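You operate a simulated robot arm through the tools that you are given. There is no shell and no other tool.

You are at the controls of a simulated robot arm. One attempt, no reset.

## Task
Clamp the blue pipe in the cradle, shut the guard and pump it up to green.
Fine: the clear guard; open the PIPE lever; levers all the way; never into the red; leave the other pipes, levers and knobs alone.

The check looks at the end state, three seconds after you hand in, the way a careful person would. Anything else that was tipped, shoved, dropped, spilled or broken makes it a failure.

## Robot
A 6-joint arm with a fingered hand, fixed in place. Base frame: the origin is on the floor under the middle of its stand, x ahead of it, y to its left, z up; the work surface is at about z = 0.854. Readings come in m, rad, newtons and seconds.
With the tool pointing down near the work surface it reaches from about 0.32 to 0.92 m from the base axis. Its first joint turns from -2.897 to 2.897 rad. Payload 5 kg.
The TCP is the grasp point between the finger pads, 0.037 m short of the fingertips. In the tool frame z runs along the fingers and y along their closing line. The gripper opens to 0.124 m; its body begins 0.043 m behind the TCP. The gripper is a hand of 3 fingers: y runs from the thumb to the fingers, the wrist lies at [-0.021, -0.125, -0.215] in the tool frame, and closing takes about 1.5 s.
Orientation is that of the tool frame in the base frame, as [roll, pitch, yaw] about the fixed x, y, z axes, in that order (R = Rz(yaw) Ry(pitch) Rx(roll)). With the fingers straight down and the wrist toward the robot, the tool's x, y and z point along [0, 1, 0], [1, 0, 0] and [0, 0, -1] of the base frame.

## Interface
- The arm moves only by the tool jog_arm. Its argument "moves" is a list of rows, each a list of 6 numbers: the shift along the tool's x, y, z in cm, then the turn, a rotation vector about the tool's x, y, z in rad. In form: [[x, y, z, ax, ay, az], ...]. A call has 1 to 20 rows; each row shifts and turns the commanded pose from where the row before left it, along the tool's axes as they then stand. "jaw" is the finger opening in cm, from 0 to 12.4, set as the call begins (left out, the last holds). Each row takes 0.2 s and may step no farther than 0.05 m and 0.15 rad from the row before; otherwise, or with a gripper value out of range, the whole call is refused. Where a pose cannot be reached the arm comes as near as it can. A force on the tool above 70 N (or 10 N above the force at the start of the call, whichever is more), or a blocked arm, ends the call early, and 0.2 s more pass. The fingers move at their own pace (about 0.072 m/s each) and stop on an object; they squeeze with about 29 N. The grip force told is the motor's: it shows also when the fingers shut on nothing. Time passes only in rows, and 0.2 s behind the last, so rows that do not move let the fingers close. The reply holds the time, the measured pose of the TCP, the force on the tool along the base axes, the opening and the grip force, in the units named above and with some noise, with the torque about the TCP (base axes, N m) and any sound that the robot's microphone picked up, and new pictures: "views" is both (left out), scene, wrist or none.
- Cameras (640 x 400 px; columns grow to the right, rows downward): "scene" is fixed at [0.0528, -0.5005, 1.6529]; the picture's right is [0.25, -0.97, 0.00], its down [-0.85, -0.22, -0.48] and it looks along [0.47, 0.12, -0.88] (base axes); focal length 242 px, centre (320, 200). "wrist" rides on the gripper at [0.072, -0.104, -0.154] in the tool frame; the picture's right is [-0.83, 0.26, -0.49], its down [-0.51, -0.72, 0.47] and it looks along [-0.23, 0.64, 0.73] (tool axes); focal length 243 px, centre (320, 200). There is no depth. A picture from a camera that has moved, and an enlarged one, comes with that camera's place and axes in the base frame and with its lens.
- move_fingers(index, middle, thumb_bend, thumb_turn): sets how far each is bent, from 0 (flat) to 1 (curled in); at 0.3 the hand is open as for a grip, at 0.7 the pads meet at the TCP. One left out holds its place. A second passes; each finger stops where it meets its share of the squeeze, and holds until it gets a number again. A gripper value or a shape takes the hand back. It gives what a move gives, with no picture; readings hold the bend of each and the force on the fingers (four entries, about 0 where the hand has none), thumb and palm. thumb_turn goes from beside the hand (0) to across from the fingers (1), as for a grip.
- set_grasp(shape): the hand has 3 fingers and takes this shape, open, in about a second: jaw (thumb against the fingers, like two jaws); tri (thumb and two fingers); tip (a fingertip pinch); poke (one finger out to press); point (the index stretched); flat (the hand flat); cup (the hand cupped); fist (a fist). The gripper value then closes the fingers along that shape, each until it touches; the sizes above hold for jaw. It gives what a move gives, with no picture.
- inspect(camera, box): a new picture of the part [left, top, right, bottom] of that camera's present view, enlarged. The clock stands still meanwhile.
- job_done(): hands the job in; it is judged then, once.

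Nothing tells you positions but the pictures and the camera data. Unless the task says otherwise, let go and move clear before handing in.

The tools are called after "Call:" by a JSON object that holds its "name" and its "arguments". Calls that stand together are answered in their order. jog_arm: Moves the arm, as the interface text tells. Its arguments: {"type":"object","properties":{"moves":{"type":"array"},"jaw":{"type":"number"},"views":{"type":"string","enum":["both","scene","wrist","none"]}},"required":["moves"]} The other tools are called the same way: set_grasp (shape) gives the hand a shape; move_fingers (index, middle, thumb_bend, thumb_turn) moves the fingers one by one; inspect (camera, box) takes an enlarged picture of a part of a camera's view; job_done () hands the job in.

At the start:

```text
clock: 0.0
position: [0.6562, -0.3544, 1.2254]
ee_rot: [-3.141, 0.001, 1.572]
ft_force: [1.1, -0.1, -0.8]
torque: [-0.01, 0.01, 0.0]
opening: 0.1235
gripper_force: 0.1
shape: jaw
bend: [0.3, 0.3, 0.3, 0.98]
finger forces: [0.0, 0.0, 0.0, 0.0, 0.0, 0.0]
```

scene: 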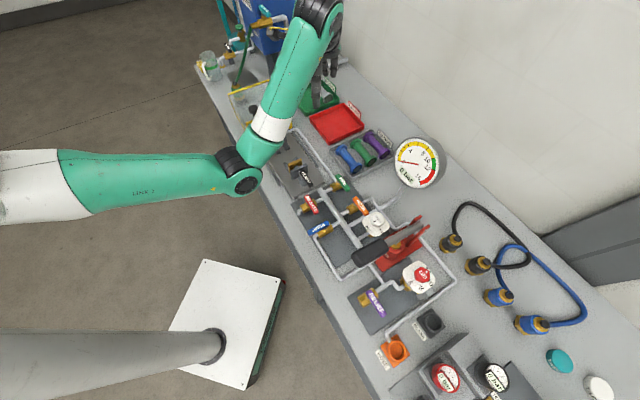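
wrist: 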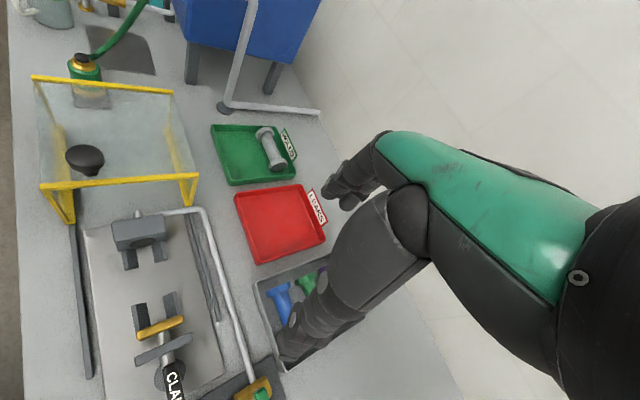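

I see a bench with a row of pipes (blue, green, purple), a test cradle with a clear sliding guard, several levers, a gauge and a pump. I'll enlarge the pictures first to read the labels before I move anything.

Call:
{"name": "inspect", "arguments": {"camera": "scene", "box": [280, 130, 440, 230]}}

Call:
{"name": "inspect", "arguments": {"camera": "scene", "box": [320, 200, 480, 300]}}

Call:
{"name": "inspect", "arguments": {"camera": "scene", "box": [340, 280, 500, 380]}}

Call:
{"name": "inspect", "arguments": {"camera": "wrist", "box": [20, 40, 340, 240]}}

Call:
{"name": "inspect", "arguments": {"camera": "wrist", "box": [20, 200, 340, 400]}}

Call:
{"name": "inspect", "arguments": {"camera": "scene", "box": [180, 0, 340, 100]}}

```text
4.00 times, centred on (360, 180) of scene
camera zoom: at [0.0528, -0.5005, 1.6529], right [0.25, -0.97, 0.0], down [-0.85, -0.22, -0.48], along [0.47, 0.12, -0.88], focal length 966 px, centre (160, 280)
```

zoom: 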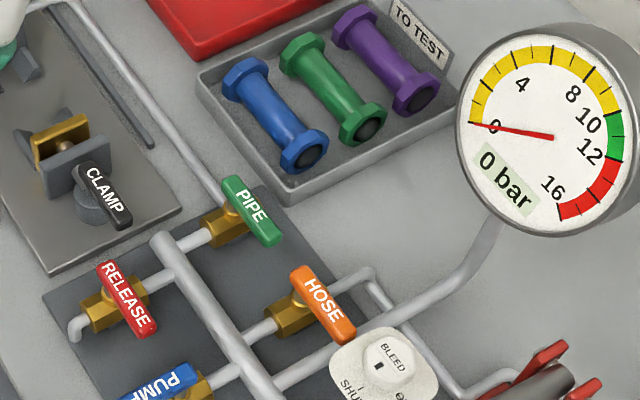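

```text
4.00 times, centred on (400, 250) of scene
camera zoom: at [0.0528, -0.5005, 1.6529], right [0.25, -0.97, 0.0], down [-0.85, -0.22, -0.48], along [0.47, 0.12, -0.88], focal length 966 px, centre (0, 0)
```

zoom: 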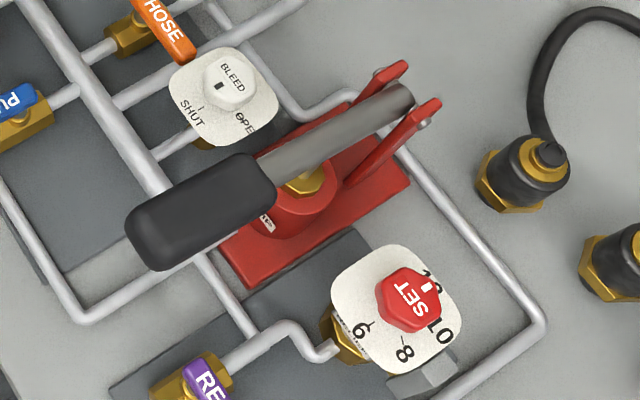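

```text
4.00 times, centred on (420, 330) of scene
camera zoom: at [0.0528, -0.5005, 1.6529], right [0.25, -0.97, 0.0], down [-0.85, -0.22, -0.48], along [0.47, 0.12, -0.88], focal length 966 px, centre (-80, -320)
```

zoom: 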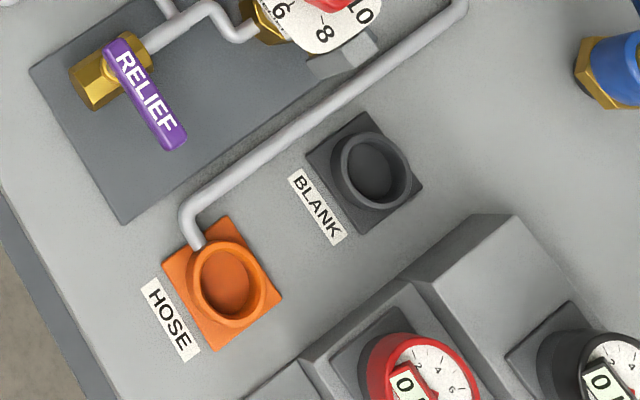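

```text
2.00 times, centred on (180, 140) of wrist
camera zoom: at [0.5521, -0.2823, 1.3777], right [0.26, -0.83, 0.49], down [-0.72, -0.51, -0.47], along [0.64, -0.23, -0.73], focal length 485 px, centre (600, 320)
```

zoom: 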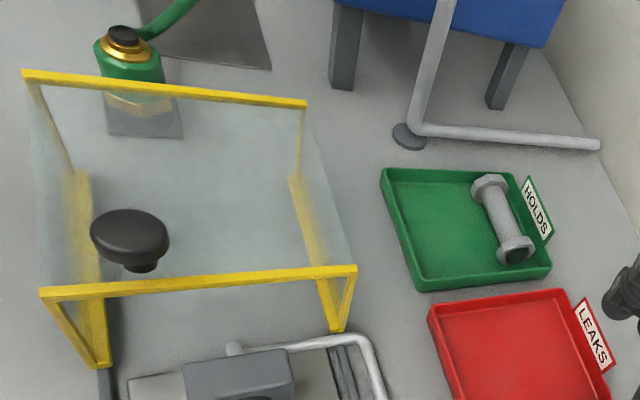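

```text
2.00 times, centred on (180, 300) of wrist
camera zoom: at [0.5521, -0.2823, 1.3777], right [0.26, -0.83, 0.49], down [-0.72, -0.51, -0.47], along [0.64, -0.23, -0.73], focal length 485 px, centre (600, 0)
```

zoom: 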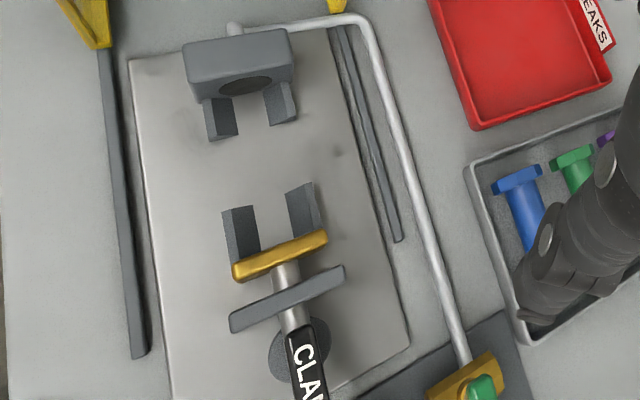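

```text
4.00 times, centred on (260, 50) of scene
camera zoom: at [0.0528, -0.5005, 1.6529], right [0.25, -0.97, 0.0], down [-0.85, -0.22, -0.48], along [0.47, 0.12, -0.88], focal length 966 px, centre (560, 800)
```

zoom: 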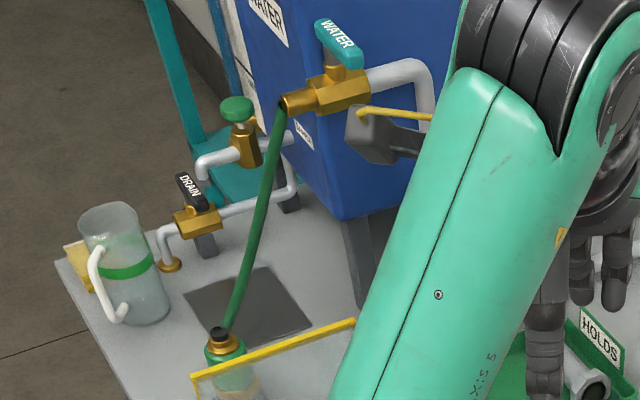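

The blue pipe lies in the "TO TEST" tray near (0.675, -0.46). The cradle is near (0.636, -0.21), and the whole bench is set about 45° to the base frame. I'll turn the hand 45° at this height so it lines up with the bench, then look again.

Call:
{"name": "jog_arm", "arguments": {"moves": [[0, 0, 0, 0, 0, 0.131], [0, 0, 0, 0, 0, 0.131], [0, 0, 0, 0, 0, 0.131], [0, 0, 0, 0, 0, 0.131], [0, 0, 0, 0, 0, 0.131], [0, 0, 0, 0, 0, 0.13], [0, 0, 0, 0, 0, 0]]}}

```text
clock: 1.6
position: [0.6547, -0.3548, 1.2238]
ee_rot: [3.141, 0.0, 0.784]
ft_force: [-0.2, 0.4, 0.0]
torque: [0.02, -0.02, 0.01]
opening: 0.1236
gripper_force: 0.1
shape: jaw
bend: [0.3, 0.3, 0.3, 0.98]
finger forces: [0.0, 0.0, 0.1, 0.1, 0.1, 0.0]
camera wrist: at [0.6343, -0.2301, 1.3771], right [-0.4, -0.77, 0.49], down [-0.87, 0.15, -0.47], along [0.29, -0.62, -0.73], focal length 243 px, centre (320, 200)
```

scene: 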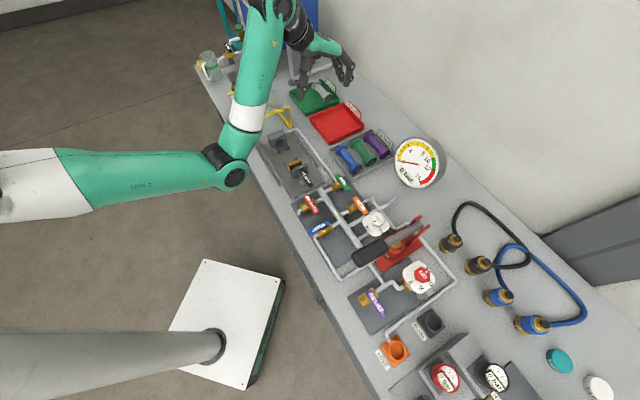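
wrist: 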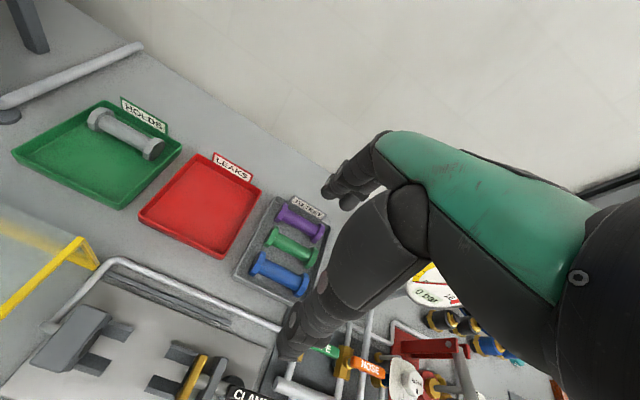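

The blue pipe lies on the robot side of the "TO TEST" tray, and the cradle is at lower left. I'll enlarge both to get the geometry.

Call:
{"name": "inspect", "arguments": {"camera": "wrist", "box": [220, 180, 348, 308]}}

Call:
{"name": "inspect", "arguments": {"camera": "wrist", "box": [0, 260, 224, 400]}}

Call:
{"name": "inspect", "arguments": {"camera": "scene", "box": [240, 100, 368, 180]}}

Call:
{"name": "inspect", "arguments": {"camera": "scene", "box": [270, 170, 430, 270]}}

```text
3.12 times, centred on (284, 244) of wrist
camera zoom: at [0.6343, -0.2301, 1.3771], right [-0.4, -0.77, 0.49], down [-0.87, 0.15, -0.47], along [0.29, -0.62, -0.73], focal length 758 px, centre (432, 62)
```

zoom: 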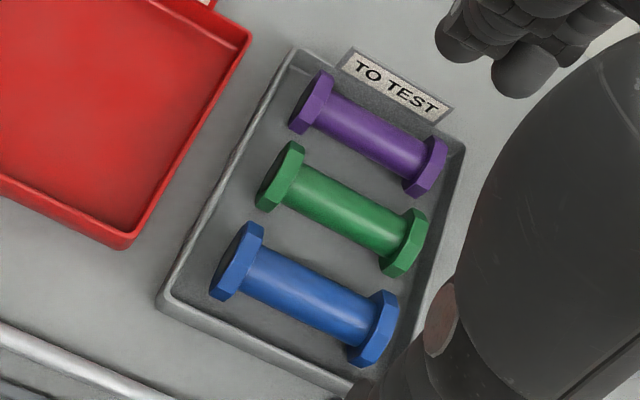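

```text
2.86 times, centred on (112, 330) of wrist
camera zoom: at [0.6343, -0.2301, 1.3771], right [-0.4, -0.77, 0.49], down [-0.87, 0.15, -0.47], along [0.29, -0.62, -0.73], focal length 693 px, centre (914, -171)
```

zoom: 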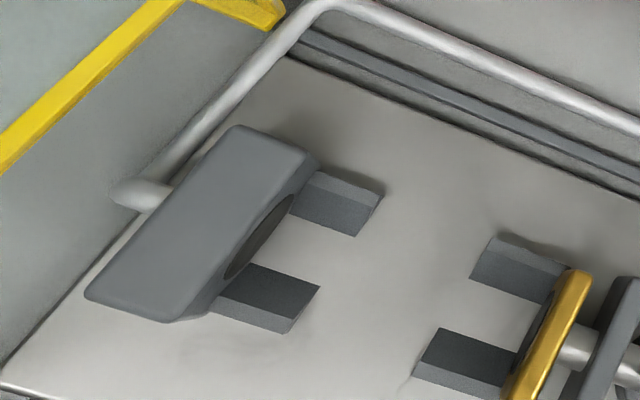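

```text
5.00 times, centred on (304, 140) of scene
camera zoom: at [0.0528, -0.5005, 1.6529], right [0.25, -0.97, 0.0], down [-0.85, -0.22, -0.48], along [0.47, 0.12, -0.88], focal length 1208 px, centre (400, 500)
```

zoom: 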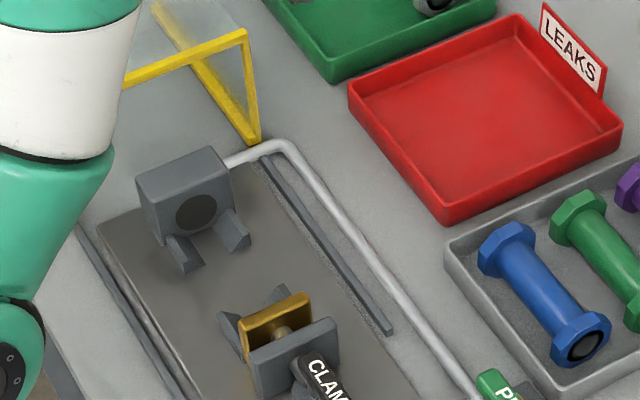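

```text
4.00 times, centred on (350, 220) of scene
camera zoom: at [0.0528, -0.5005, 1.6529], right [0.25, -0.97, 0.0], down [-0.85, -0.22, -0.48], along [0.47, 0.12, -0.88], focal length 966 px, centre (200, 120)
```

zoom: 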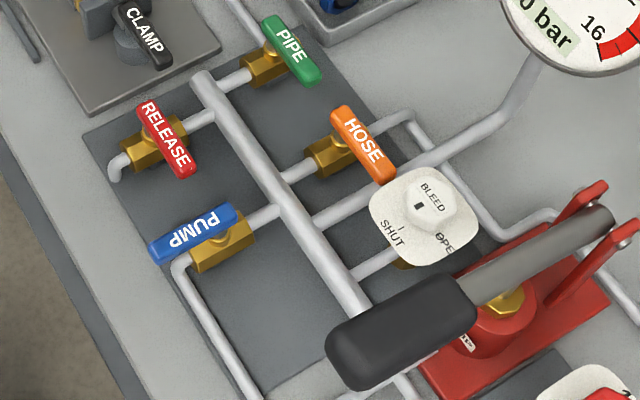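

Call:
{"name": "inspect", "arguments": {"camera": "scene", "box": [260, 0, 388, 80]}}

Call:
{"name": "inspect", "arguments": {"camera": "wrist", "box": [260, 120, 480, 380]}}

Call:
{"name": "inspect", "arguments": {"camera": "scene", "box": [280, 140, 360, 200]}}

```text
5.00 times, centred on (324, 40) of scene
camera zoom: at [0.0528, -0.5005, 1.6529], right [0.25, -0.97, 0.0], down [-0.85, -0.22, -0.48], along [0.47, 0.12, -0.88], focal length 1208 px, centre (300, 1000)
```

zoom: 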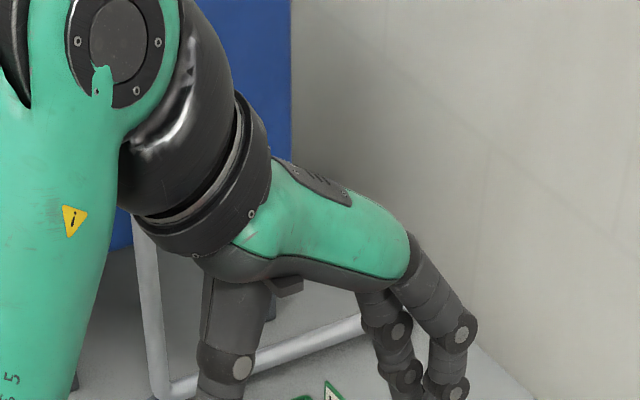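

```text
1.54 times, centred on (370, 250) of wrist
camera zoom: at [0.6343, -0.2301, 1.3771], right [-0.4, -0.77, 0.49], down [-0.87, 0.15, -0.47], along [0.29, -0.62, -0.73], focal length 373 px, centre (243, 123)
```

zoom: 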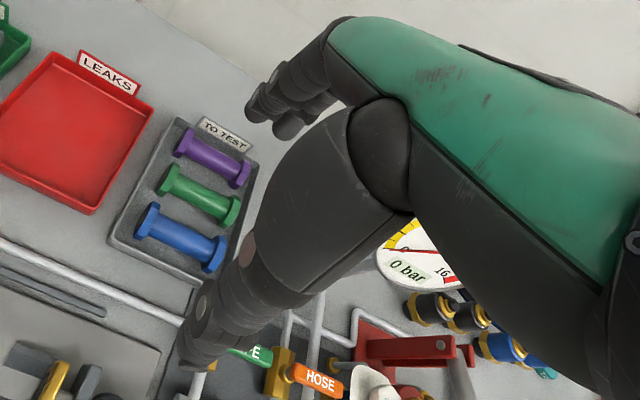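

```text
6.67 times, centred on (320, 170) of scene
camera zoom: at [0.0528, -0.5005, 1.6529], right [0.25, -0.97, 0.0], down [-0.85, -0.22, -0.48], along [0.47, 0.12, -0.88], focal length 1611 px, centre (320, 400)
```

zoom: 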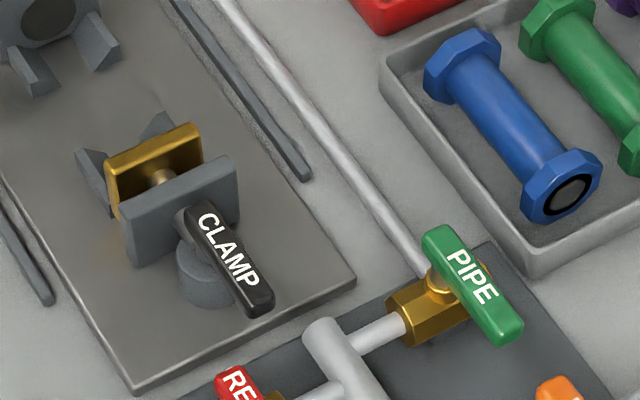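

The clamp lever, the PIPE lever and the pipe are all aligned with the bench axes. I'll pull the hand back toward the robot to get a close camera view of the cradle and clamp before I pick anything up.

Call:
{"name": "jog_arm", "arguments": {"moves": [[-0.5, -4.6, 1.3, 0, 0, 0], [-0.5, -4.6, 1.3, 0, 0, 0], [-0.5, -4.6, 1.3, 0, 0, 0], [-0.5, -4.6, 1.3, 0, 0, 0], [-0.5, -4.6, 1.3, 0, 0, 0], [-0.5, -4.6, 1.3, 0, 0, 0], [0, 0, 0, 0, 0, 0]]}}

```text
clock: 3.2
position: [0.4621, -0.1996, 1.097]
ee_rot: [3.138, -0.002, 0.784]
ft_force: [0.3, 0.0, -0.2]
torque: [0.01, -0.04, 0.01]
opening: 0.1238
gripper_force: 0.1
shape: jaw
bend: [0.3, 0.3, 0.3, 0.98]
finger forces: [0.0, 0.0, 0.1, 0.0, 0.0, 0.0]
out of reach, approached as far as the arm can: row 2, 3, 4, 5
camera wrist: at [0.4408, -0.0742, 1.2488], right [-0.4, -0.77, 0.49], down [-0.87, 0.15, -0.47], along [0.29, -0.62, -0.73], focal length 243 px, centre (320, 200)
```

scene: 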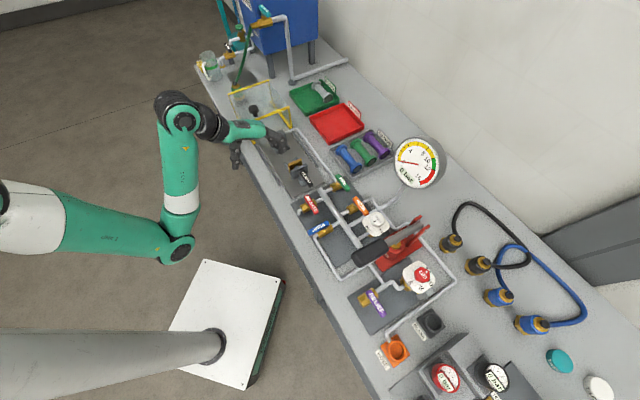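
wrist: 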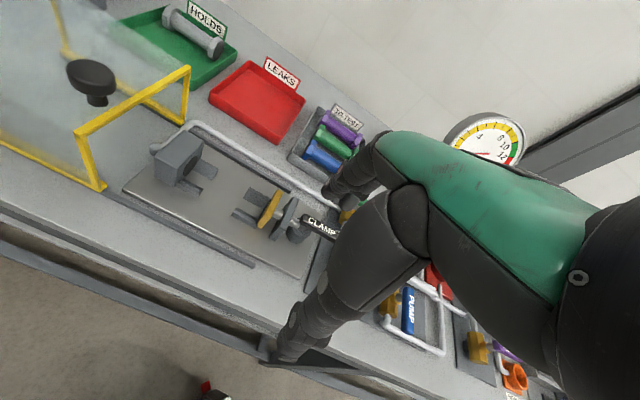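

This gives a good view of the cradle, clamp and guard. I'll enlarge each part.

Call:
{"name": "inspect", "arguments": {"camera": "wrist", "box": [110, 110, 350, 290]}}

Call:
{"name": "inspect", "arguments": {"camera": "wrist", "box": [220, 170, 348, 274]}}

Call:
{"name": "inspect", "arguments": {"camera": "wrist", "box": [0, 0, 240, 200]}}

Call:
{"name": "inspect", "arguments": {"camera": "scene", "box": [220, 70, 348, 150]}}

Call:
{"name": "inspect", "arguments": {"camera": "scene", "box": [240, 110, 400, 230]}}

```text
2.22 times, centred on (230, 200) of wrist
camera zoom: at [0.4408, -0.0742, 1.2488], right [-0.4, -0.77, 0.49], down [-0.87, 0.15, -0.47], along [0.29, -0.62, -0.73], focal length 539 px, centre (520, 200)
```

zoom: 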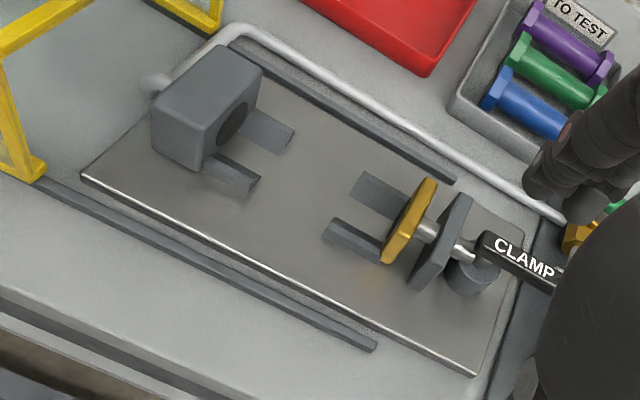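

```text
3.85 times, centred on (284, 222) of wrist
camera zoom: at [0.4408, -0.0742, 1.2488], right [-0.4, -0.77, 0.49], down [-0.87, 0.15, -0.47], along [0.29, -0.62, -0.73], focal length 933 px, centre (458, 115)
```

zoom: 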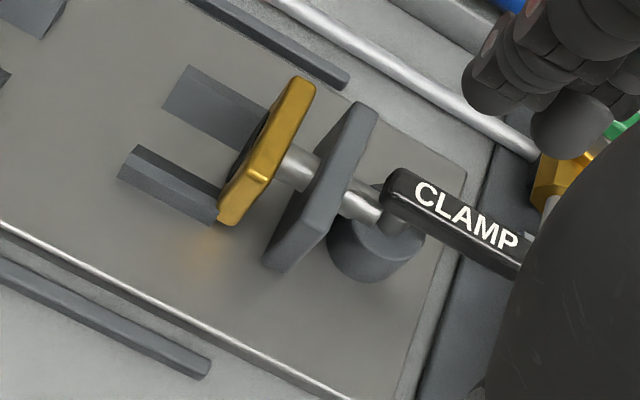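

```text
2.00 times, centred on (120, 100) of wrist
camera zoom: at [0.4408, -0.0742, 1.2488], right [-0.4, -0.77, 0.49], down [-0.87, 0.15, -0.47], along [0.29, -0.62, -0.73], focal length 485 px, centre (720, 400)
```

zoom: 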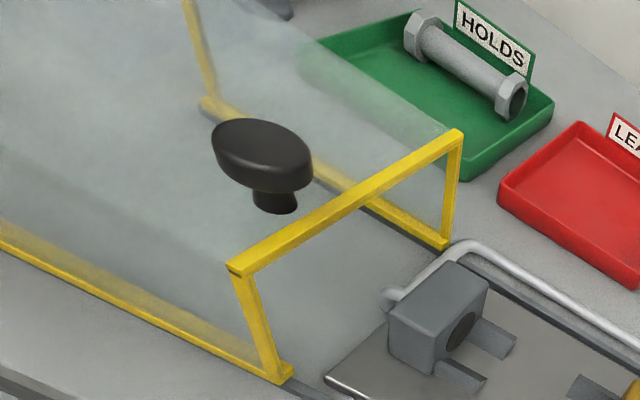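

```text
5.00 times, centred on (284, 110) of scene
camera zoom: at [0.0528, -0.5005, 1.6529], right [0.25, -0.97, 0.0], down [-0.85, -0.22, -0.48], along [0.47, 0.12, -0.88], focal length 1208 px, centre (500, 650)
```

zoom: 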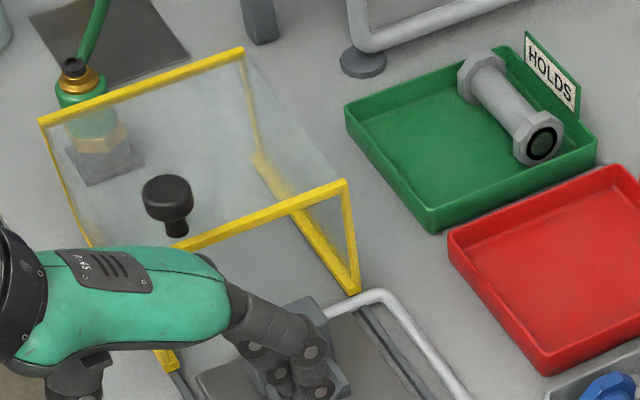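

```text
3.33 times, centred on (320, 170) of scene
camera zoom: at [0.0528, -0.5005, 1.6529], right [0.25, -0.97, 0.0], down [-0.85, -0.22, -0.48], along [0.47, 0.12, -0.88], focal length 805 px, centre (320, 300)
```

zoom: 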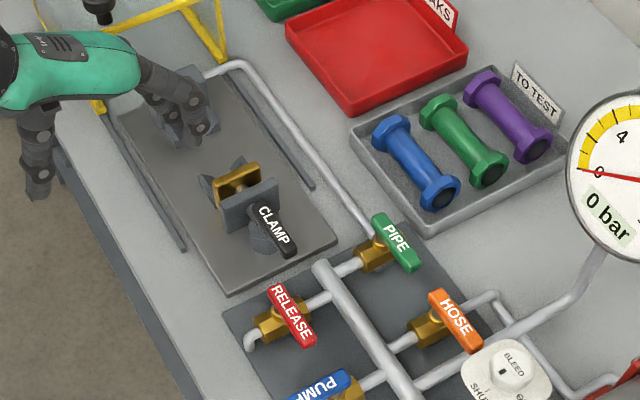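

Readings so far: the cradle axis runs along the bench with the V-supports about 9 cm apart, between a fixed block and the gold clamp plate. The guard's knob is at the front near corner. I'll move above the blue pipe for a closer look.

Call:
{"name": "jog_arm", "arguments": {"moves": [[-0.42, 4.8, 0.3, 0, 0, 0], [-0.42, 4.8, 0.3, 0, 0, 0], [-0.42, 4.8, 0.3, 0, 0, 0], [-0.42, 4.8, 0.3, 0, 0, 0], [-0.42, 4.8, 0.3, 0, 0, 0], [-0.42, 4.8, 0.3, 0, 0, 0], [-0.42, 4.8, 0.3, 0, 0, 0], [0, 0, 0, 0, 0, 0]], "jaw": 7.0}}

```text
clock: 5.0
position: [0.681, -0.4566, 1.0779]
ee_rot: [3.141, 0.002, 0.786]
ft_force: [-0.4, -0.1, 0.0]
torque: [-0.03, 0.02, 0.02]
opening: 0.0704
gripper_force: 0.0
shape: jaw
bend: [0.73, 0.42, 0.66, 1.0]
finger forces: [0.0, 0.1, 0.1, 0.0, 0.0, 0.0]
camera wrist: at [0.6606, -0.3321, 1.2309], right [-0.4, -0.77, 0.49], down [-0.87, 0.15, -0.47], along [0.29, -0.62, -0.73], focal length 243 px, centre (320, 200)
```

scene: 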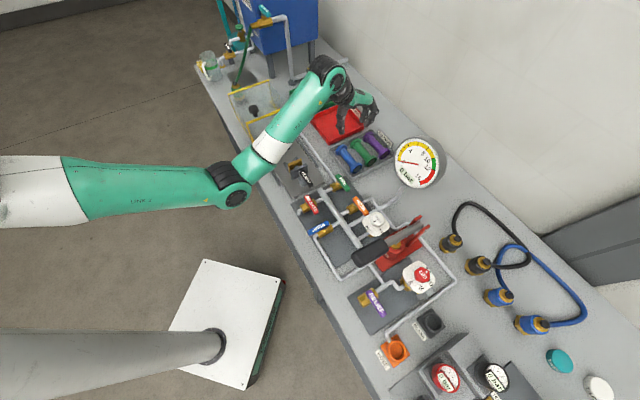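
wrist: 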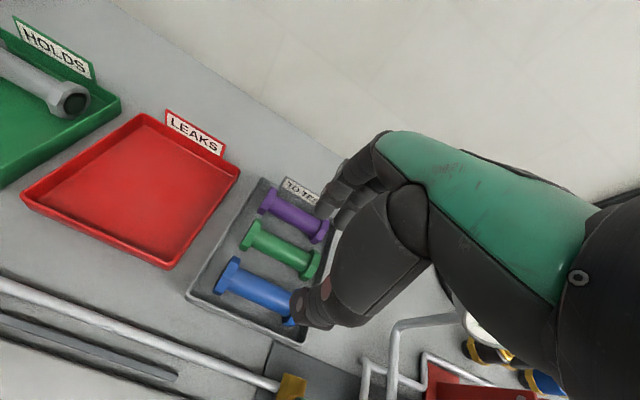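

Call:
{"name": "inspect", "arguments": {"camera": "scene", "box": [310, 70, 406, 190]}}

Call:
{"name": "inspect", "arguments": {"camera": "wrist", "box": [180, 150, 400, 350]}}

Call:
{"name": "jog_arm", "arguments": {"moves": [[0, 0, 0, 0, 0, 0]], "views": "none"}}

```text
3.33 times, centred on (358, 130) of scene
camera zoom: at [0.0528, -0.5005, 1.6529], right [0.25, -0.97, 0.0], down [-0.85, -0.22, -0.48], along [0.47, 0.12, -0.88], focal length 805 px, centre (193, 433)
```

zoom: 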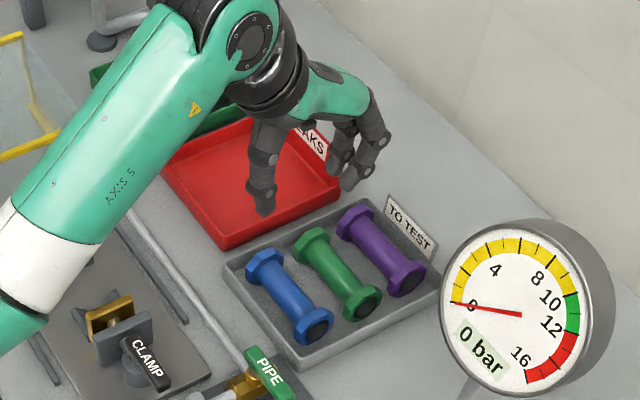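

```text
2.00 times, centred on (290, 250) of wrist
camera zoom: at [0.6606, -0.3321, 1.2309], right [-0.4, -0.77, 0.49], down [-0.87, 0.15, -0.47], along [0.29, -0.62, -0.73], focal length 485 px, centre (380, 100)
```

zoom: 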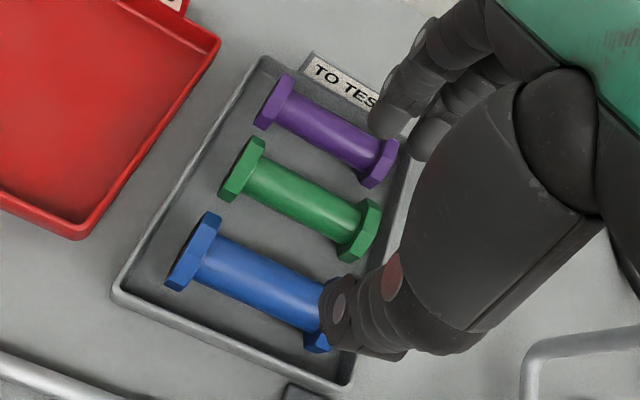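

```text
clock: 5.4
position: [0.6823, -0.4556, 1.0791]
ee_rot: [-3.14, -0.001, 0.786]
ft_force: [0.0, 0.1, -0.2]
torque: [-0.01, -0.01, 0.0]
opening: 0.0704
gripper_force: 0.0
shape: jaw
bend: [0.73, 0.42, 0.66, 1.0]
finger forces: [0.0, 0.0, 0.0, 0.0, 0.0, 0.0]
```

The hand is over the blue pipe. The tray's near wall leaves little room for the thumb, so I'll tilt the hand about 11° to lift the thumb over the wall. I'll narrow the opening and come down to a pre-grasp pose just above.

Call:
{"name": "jog_arm", "arguments": {"moves": [[0, 0, 0, 0.1, 0, 0], [0, 0, 0, 0.1, 0, 0], [0.25, 1.35, 2.43, 0, 0, 0], [0.25, 1.35, 2.43, 0, 0, 0], [0.25, 1.35, 2.43, 0, 0, 0], [0, 0, 0, 0, 0, 0], [0, 0, 0, 0, 0, 0]], "jaw": 4.8}}

Call:
{"name": "inspect", "arguments": {"camera": "wrist", "box": [180, 180, 380, 360]}}

Call:
{"name": "inspect", "arguments": {"camera": "scene", "box": [310, 90, 406, 190]}}

```text
clock: 7.0
position: [0.7031, -0.4697, 0.9969]
ee_rot: [-2.942, 0.0, 0.784]
ft_force: [-0.9, 0.4, 0.4]
torque: [-0.01, 0.01, 0.01]
opening: 0.0483
gripper_force: 0.0
shape: jaw
bend: [0.74, 0.5, 0.72, 1.0]
finger forces: [0.0, 0.0, 0.0, 0.1, 0.0, 0.1]
camera wrist: at [0.7053, -0.369, 1.1682], right [-0.34, -0.84, 0.43], down [-0.92, 0.21, -0.32], along [0.18, -0.51, -0.84], focal length 243 px, centre (320, 200)
```

scene: 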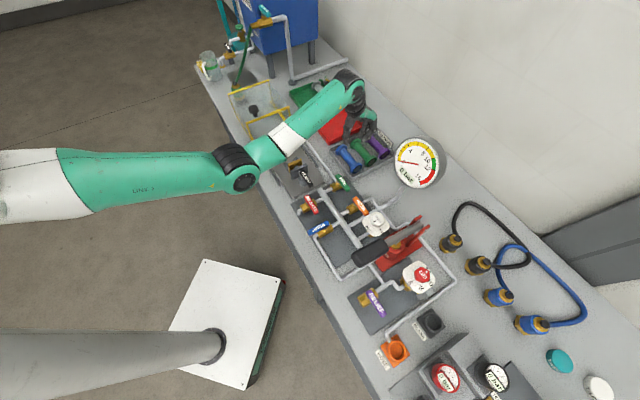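
wrist: 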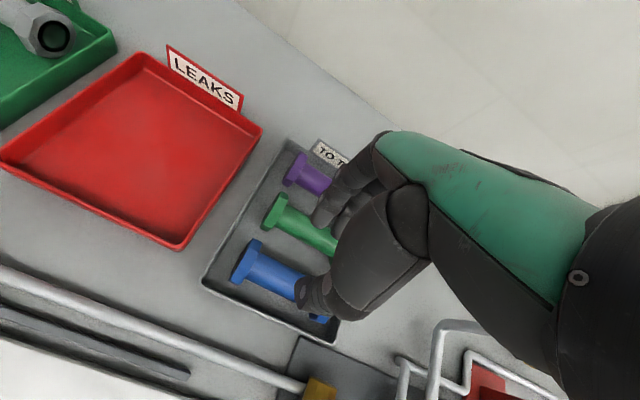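

```text
2.22 times, centred on (280, 270) of wrist
camera zoom: at [0.7053, -0.369, 1.1682], right [-0.34, -0.84, 0.43], down [-0.92, 0.21, -0.32], along [0.18, -0.51, -0.84], focal length 539 px, centre (409, 44)
```

zoom: 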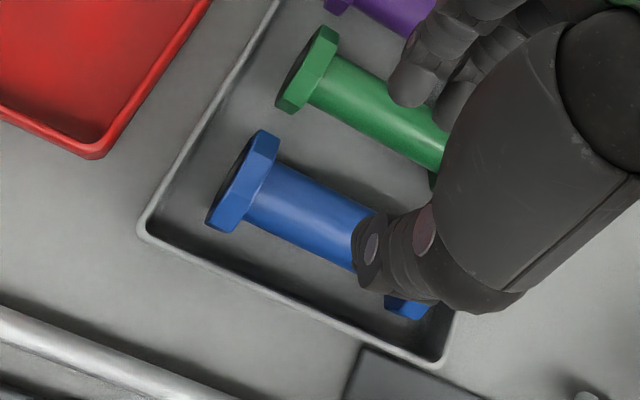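

```text
4.00 times, centred on (358, 140) of scene
camera zoom: at [0.0528, -0.5005, 1.6529], right [0.25, -0.97, 0.0], down [-0.85, -0.22, -0.48], along [0.47, 0.12, -0.88], focal length 966 px, centre (168, 440)
```

zoom: 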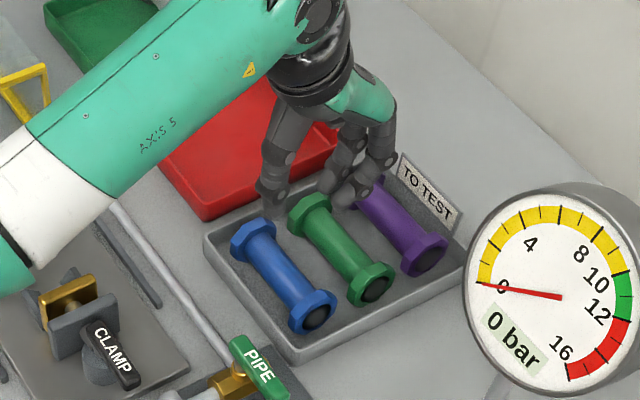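

The hand is lined up over the pipe, with the fingers heading into the gap between the blue and green pipes. I'll come down most of the way and check.

Call:
{"name": "jog_arm", "arguments": {"moves": [[0.12, 0, 2.5, 0, 0, 0], [0.12, 0, 2.5, 0, 0, 0], [0, 0, 1.5, 0, 0, 0], [0, 0, 0, 0, 0, 0]]}}

Call:
{"name": "inspect", "arguments": {"camera": "wrist", "box": [220, 160, 400, 360]}}

Call:
{"name": "inspect", "arguments": {"camera": "scene", "box": [320, 110, 400, 190]}}

```text
clock: 8.0
position: [0.6961, -0.4601, 0.9329]
ee_rot: [-2.942, -0.002, 0.786]
ft_force: [0.2, -0.2, -0.9]
torque: [-0.01, -0.01, -0.01]
opening: 0.0486
gripper_force: 0.1
shape: jaw
bend: [0.74, 0.5, 0.72, 1.0]
finger forces: [0.0, 0.0, 0.0, 0.1, 0.0, 0.0]
camera wrist: at [0.6977, -0.3578, 1.1033], right [-0.34, -0.84, 0.43], down [-0.92, 0.21, -0.32], along [0.18, -0.51, -0.84], focal length 243 px, centre (320, 200)
```

scene: 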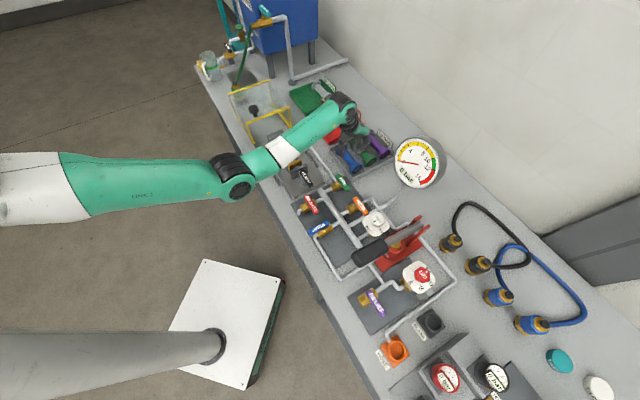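
wrist: 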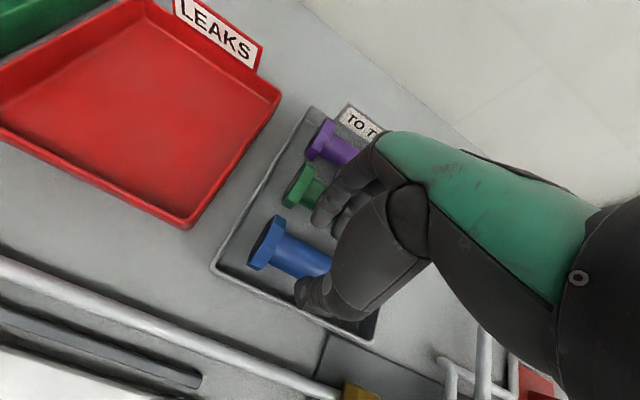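

```text
2.00 times, centred on (310, 260) of wrist
camera zoom: at [0.6977, -0.3578, 1.1033], right [-0.34, -0.84, 0.43], down [-0.92, 0.21, -0.32], along [0.18, -0.51, -0.84], focal length 485 px, centre (340, 80)
```

zoom: 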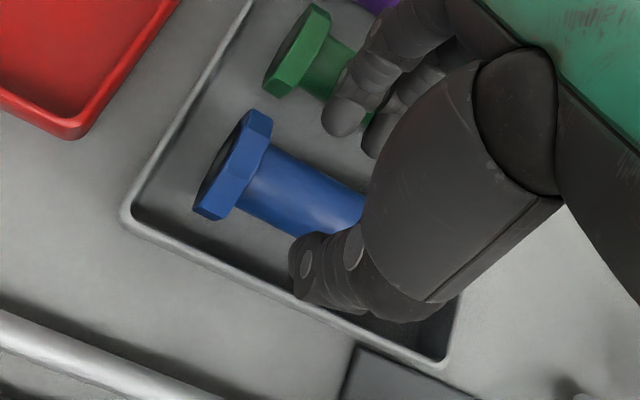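

```text
5.00 times, centred on (360, 150) of scene
camera zoom: at [0.0528, -0.5005, 1.6529], right [0.25, -0.97, 0.0], down [-0.85, -0.22, -0.48], along [0.47, 0.12, -0.88], focal length 1208 px, centre (120, 450)
```

zoom: 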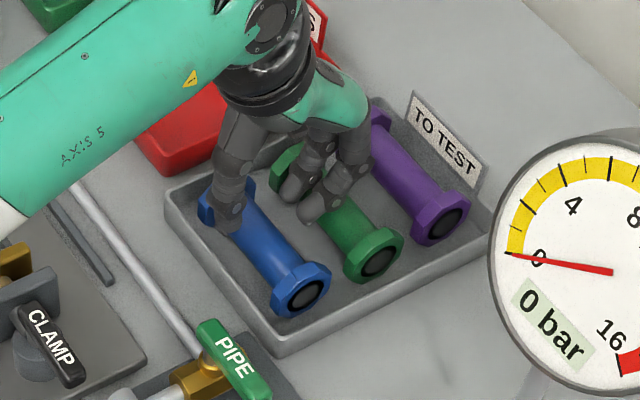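

Call:
{"name": "jog_arm", "arguments": {"moves": [[0, 0, 1.0, 0, 0, 0], [0, 0, 0.7, 0, 0, 0], [0, 0, 0.4, 0, 0, 0], [0, 0, 0, 0, 0, 0]]}}

Call:
{"name": "inspect", "arguments": {"camera": "wrist", "box": [220, 160, 400, 360]}}

Call:
{"name": "inspect", "arguments": {"camera": "scene", "box": [320, 110, 400, 190]}}

```text
clock: 9.0
position: [0.6914, -0.4571, 0.9124]
ee_rot: [-2.941, 0.0, 0.785]
ft_force: [-1.5, 2.4, 1.2]
torque: [-0.03, -0.02, -0.01]
opening: 0.0478
gripper_force: 0.0
shape: jaw
bend: [0.74, 0.51, 0.72, 1.0]
finger forces: [0.1, 2.5, 0.0, 0.0, 0.0, 0.0]
camera wrist: at [0.6939, -0.3549, 1.0826], right [-0.34, -0.84, 0.43], down [-0.92, 0.21, -0.32], along [0.18, -0.5, -0.84], focal length 243 px, centre (320, 200)
```

scene: 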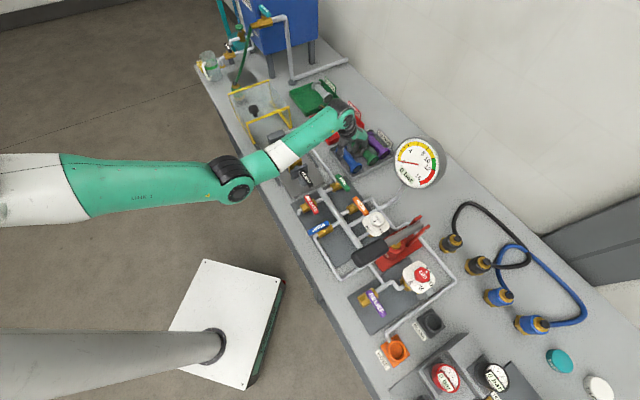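
wrist: 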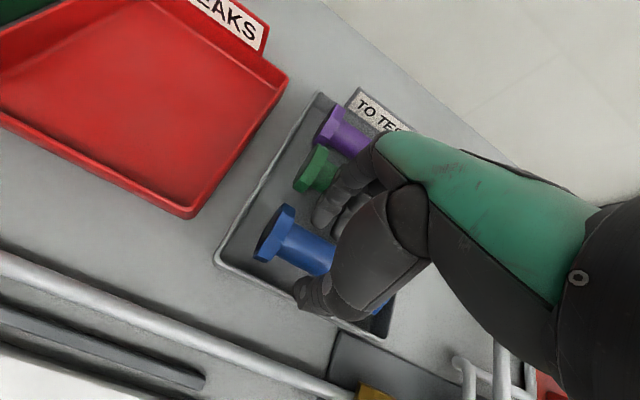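

```text
2.00 times, centred on (310, 260) of wrist
camera zoom: at [0.6939, -0.3549, 1.0826], right [-0.34, -0.84, 0.43], down [-0.92, 0.21, -0.32], along [0.18, -0.5, -0.84], focal length 485 px, centre (340, 80)
```

zoom: 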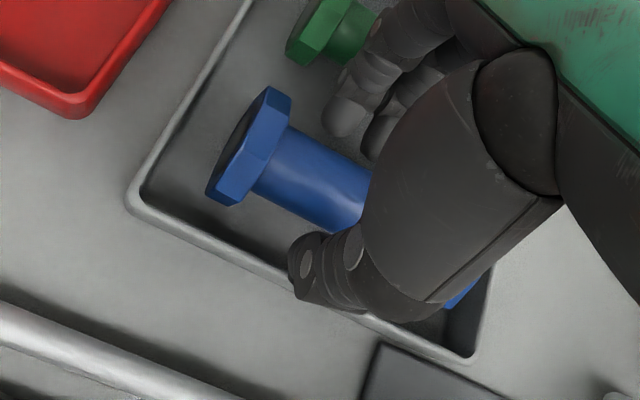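

```text
5.00 times, centred on (360, 150) of scene
camera zoom: at [0.0528, -0.5005, 1.6529], right [0.25, -0.97, 0.0], down [-0.85, -0.22, -0.48], along [0.47, 0.12, -0.88], focal length 1208 px, centre (120, 450)
```

zoom: 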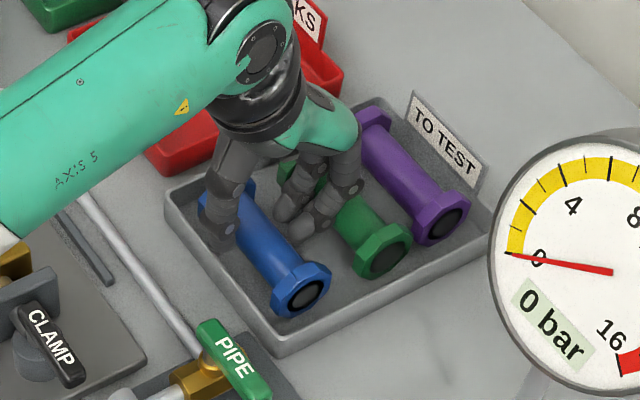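

The outer finger is lightly touching the green pipe at 2.5 N, so I'm stopping the descent. I'll narrow the opening to take the finger off it.

Call:
{"name": "jog_arm", "arguments": {"moves": [[0, 0, 0, 0, 0, 0], [0, 0, 0, 0, 0, 0]], "jaw": 3.8}}

Call:
{"name": "inspect", "arguments": {"camera": "wrist", "box": [250, 180, 400, 320]}}

Call:
{"name": "inspect", "arguments": {"camera": "scene", "box": [330, 120, 390, 180]}}

```text
clock: 9.6
position: [0.6925, -0.4567, 0.9136]
ee_rot: [-2.941, 0.001, 0.786]
ft_force: [-0.7, 0.5, 0.3]
torque: [-0.04, 0.02, 0.01]
opening: 0.0384
gripper_force: 0.0
shape: jaw
bend: [0.74, 0.53, 0.73, 1.0]
finger forces: [0.0, 0.0, 0.0, 0.0, 0.1, 0.1]
camera wrist: at [0.694, -0.3551, 1.0829], right [-0.34, -0.84, 0.43], down [-0.92, 0.21, -0.32], along [0.18, -0.51, -0.84], focal length 243 px, centre (320, 200)
```

scene: 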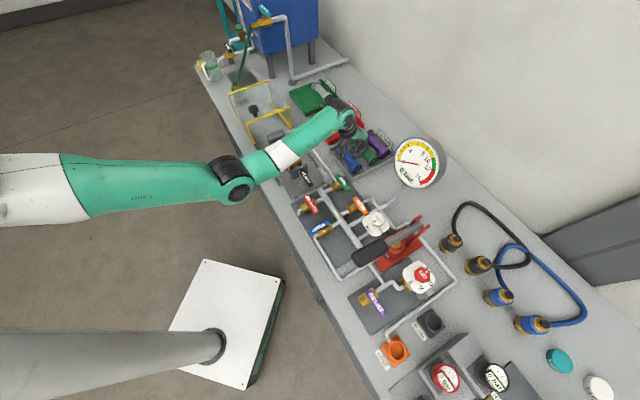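
wrist: 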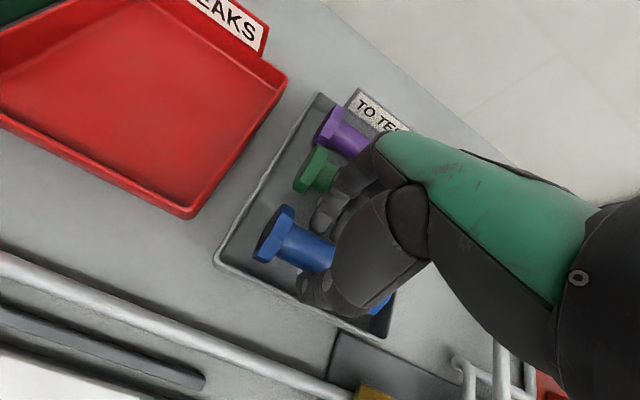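

```text
2.86 times, centred on (325, 250) of wrist
camera zoom: at [0.694, -0.3551, 1.0829], right [-0.34, -0.84, 0.43], down [-0.92, 0.21, -0.32], along [0.18, -0.51, -0.84], focal length 693 px, centre (306, 57)
```

zoom: 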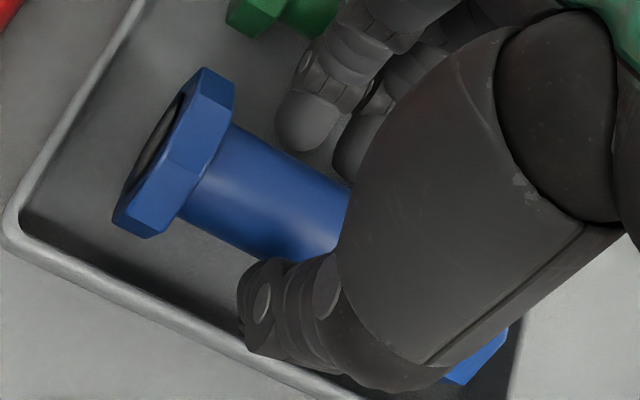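

```text
6.67 times, centred on (360, 150) of scene
camera zoom: at [0.0528, -0.5005, 1.6529], right [0.25, -0.97, 0.0], down [-0.85, -0.22, -0.48], along [0.47, 0.12, -0.88], focal length 1611 px, centre (53, 533)
```

zoom: 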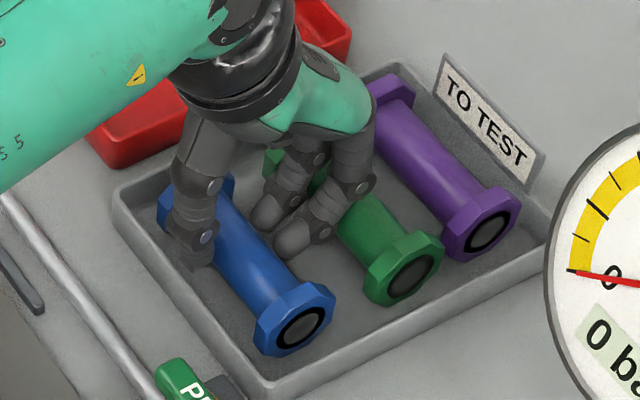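

Contact is released, and the thumb and fingers now sit on either side of the blue pipe. I'll go down the last stretch in small steps, watching the forces.

Call:
{"name": "jog_arm", "arguments": {"moves": [[-0.4, 0, 0.3, 0, 0, 0], [0, 0, 0.3, 0, 0, 0], [0, 0, 0, 0, 0, 0]], "views": "none"}}

Call:
{"name": "inspect", "arguments": {"camera": "wrist", "box": [250, 180, 400, 320]}}

Call:
{"name": "inspect", "arguments": {"camera": "scene", "box": [330, 120, 390, 180]}}

```text
clock: 10.4
position: [0.689, -0.4577, 0.9059]
ee_rot: [-2.941, 0.002, 0.786]
ft_force: [-0.4, -0.1, 2.0]
torque: [-0.01, -0.03, 0.01]
opening: 0.038
gripper_force: 0.3
shape: jaw
bend: [0.74, 0.54, 0.73, 1.0]
finger forces: [0.1, 1.1, 0.1, 0.0, 0.0, 0.0]
```

```text
2.86 times, centred on (325, 250) of wrist
camera zoom: at [0.6905, -0.3568, 1.077], right [-0.34, -0.84, 0.43], down [-0.92, 0.21, -0.32], along [0.18, -0.51, -0.84], focal length 693 px, centre (306, 57)
```

zoom: 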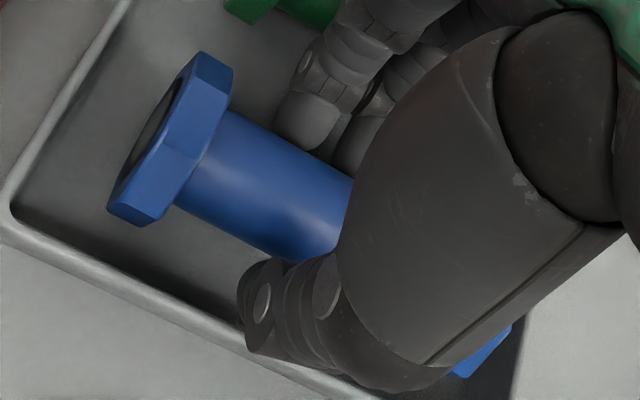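

```text
6.67 times, centred on (360, 150) of scene
camera zoom: at [0.0528, -0.5005, 1.6529], right [0.25, -0.97, 0.0], down [-0.85, -0.22, -0.48], along [0.47, 0.12, -0.88], focal length 1611 px, centre (53, 533)
```

zoom: 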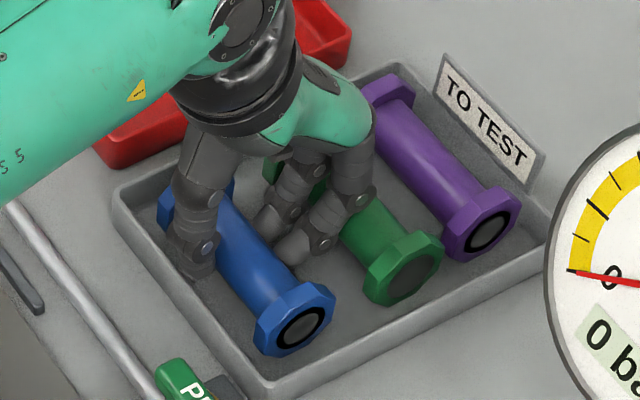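

Light touch on the tray floor, so this is deep enough. Now I'll close the hand on the pipe.

Call:
{"name": "jog_arm", "arguments": {"moves": [[0, 0, 0, 0, 0, 0], [0, 0, 0, 0, 0, 0], [0, 0, 0, 0, 0, 0], [0, 0, 0, 0, 0, 0]], "jaw": 0, "views": "none"}}

Call:
{"name": "inspect", "arguments": {"camera": "wrist", "box": [250, 180, 400, 320]}}

Call:
{"name": "inspect", "arguments": {"camera": "scene", "box": [330, 120, 390, 180]}}

```text
clock: 11.4
position: [0.6882, -0.458, 0.9059]
ee_rot: [-2.94, 0.0, 0.785]
ft_force: [-0.8, 0.8, -0.2]
torque: [0.01, 0.03, -0.01]
opening: 0.0285
gripper_force: 28.7
shape: jaw
bend: [0.73, 0.56, 0.74, 1.0]
finger forces: [17.7, 7.1, 0.0, 0.0, 25.7, 0.0]
```

```text
2.86 times, centred on (325, 250) of wrist
camera zoom: at [0.6906, -0.3567, 1.0769], right [-0.34, -0.84, 0.43], down [-0.92, 0.21, -0.32], along [0.18, -0.51, -0.84], focal length 693 px, centre (306, 57)
```

zoom: 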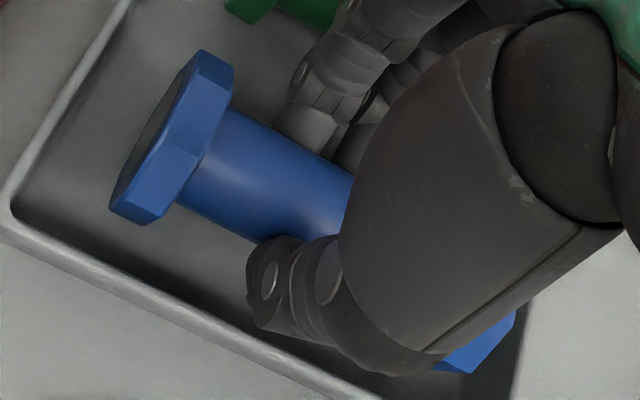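

```text
6.67 times, centred on (360, 150) of scene
camera zoom: at [0.0528, -0.5005, 1.6529], right [0.25, -0.97, 0.0], down [-0.85, -0.22, -0.48], along [0.47, 0.12, -0.88], focal length 1611 px, centre (53, 533)
```

zoom: 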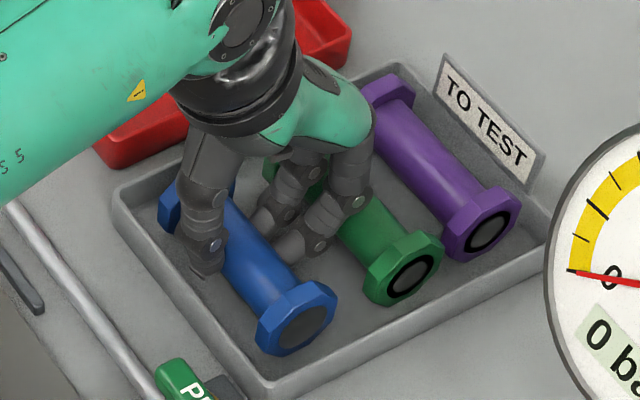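

The grip is firm at 28.7 N on the pipe body. I'll lift straight up a little and check.

Call:
{"name": "jog_arm", "arguments": {"moves": [[0, -0.2, -0.98, 0, 0, 0], [0, -0.3, -1.47, 0, 0, 0], [0, 0, 0, 0, 0, 0]], "views": "none"}}

Call:
{"name": "inspect", "arguments": {"camera": "wrist", "box": [220, 160, 400, 340]}}

Call:
{"name": "inspect", "arguments": {"camera": "scene", "box": [320, 110, 400, 190]}}

```text
clock: 12.2
position: [0.6885, -0.4576, 0.9313]
ee_rot: [-2.941, -0.001, 0.787]
ft_force: [-0.3, -0.5, -4.7]
torque: [0.0, -0.07, -0.04]
opening: 0.0285
gripper_force: 29.1
shape: jaw
bend: [0.73, 0.56, 0.74, 1.0]
finger forces: [18.3, 7.8, 0.1, 0.0, 25.4, 0.0]
```

```text
2.22 times, centred on (310, 250) of wrist
camera zoom: at [0.6906, -0.3571, 1.1021], right [-0.34, -0.84, 0.43], down [-0.93, 0.21, -0.32], along [0.18, -0.51, -0.84], focal length 539 px, centre (342, 89)
```

zoom: 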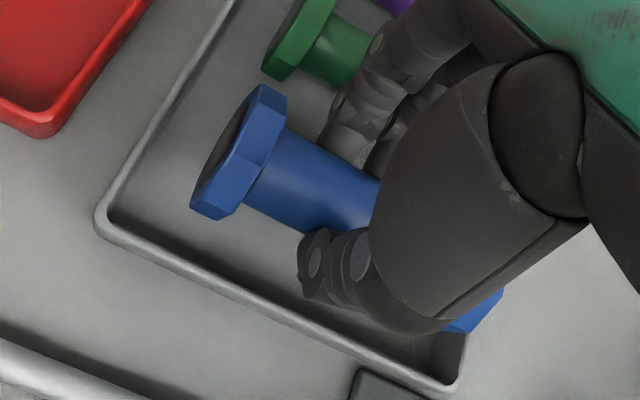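

```text
5.00 times, centred on (360, 150) of scene
camera zoom: at [0.0528, -0.5005, 1.6529], right [0.25, -0.97, 0.0], down [-0.85, -0.22, -0.48], along [0.47, 0.12, -0.88], focal length 1208 px, centre (120, 450)
```

zoom: 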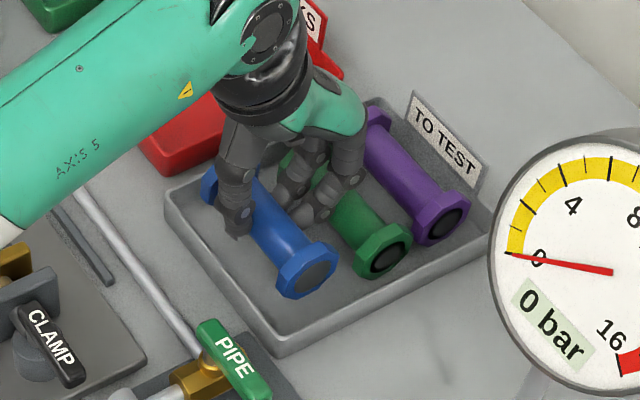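

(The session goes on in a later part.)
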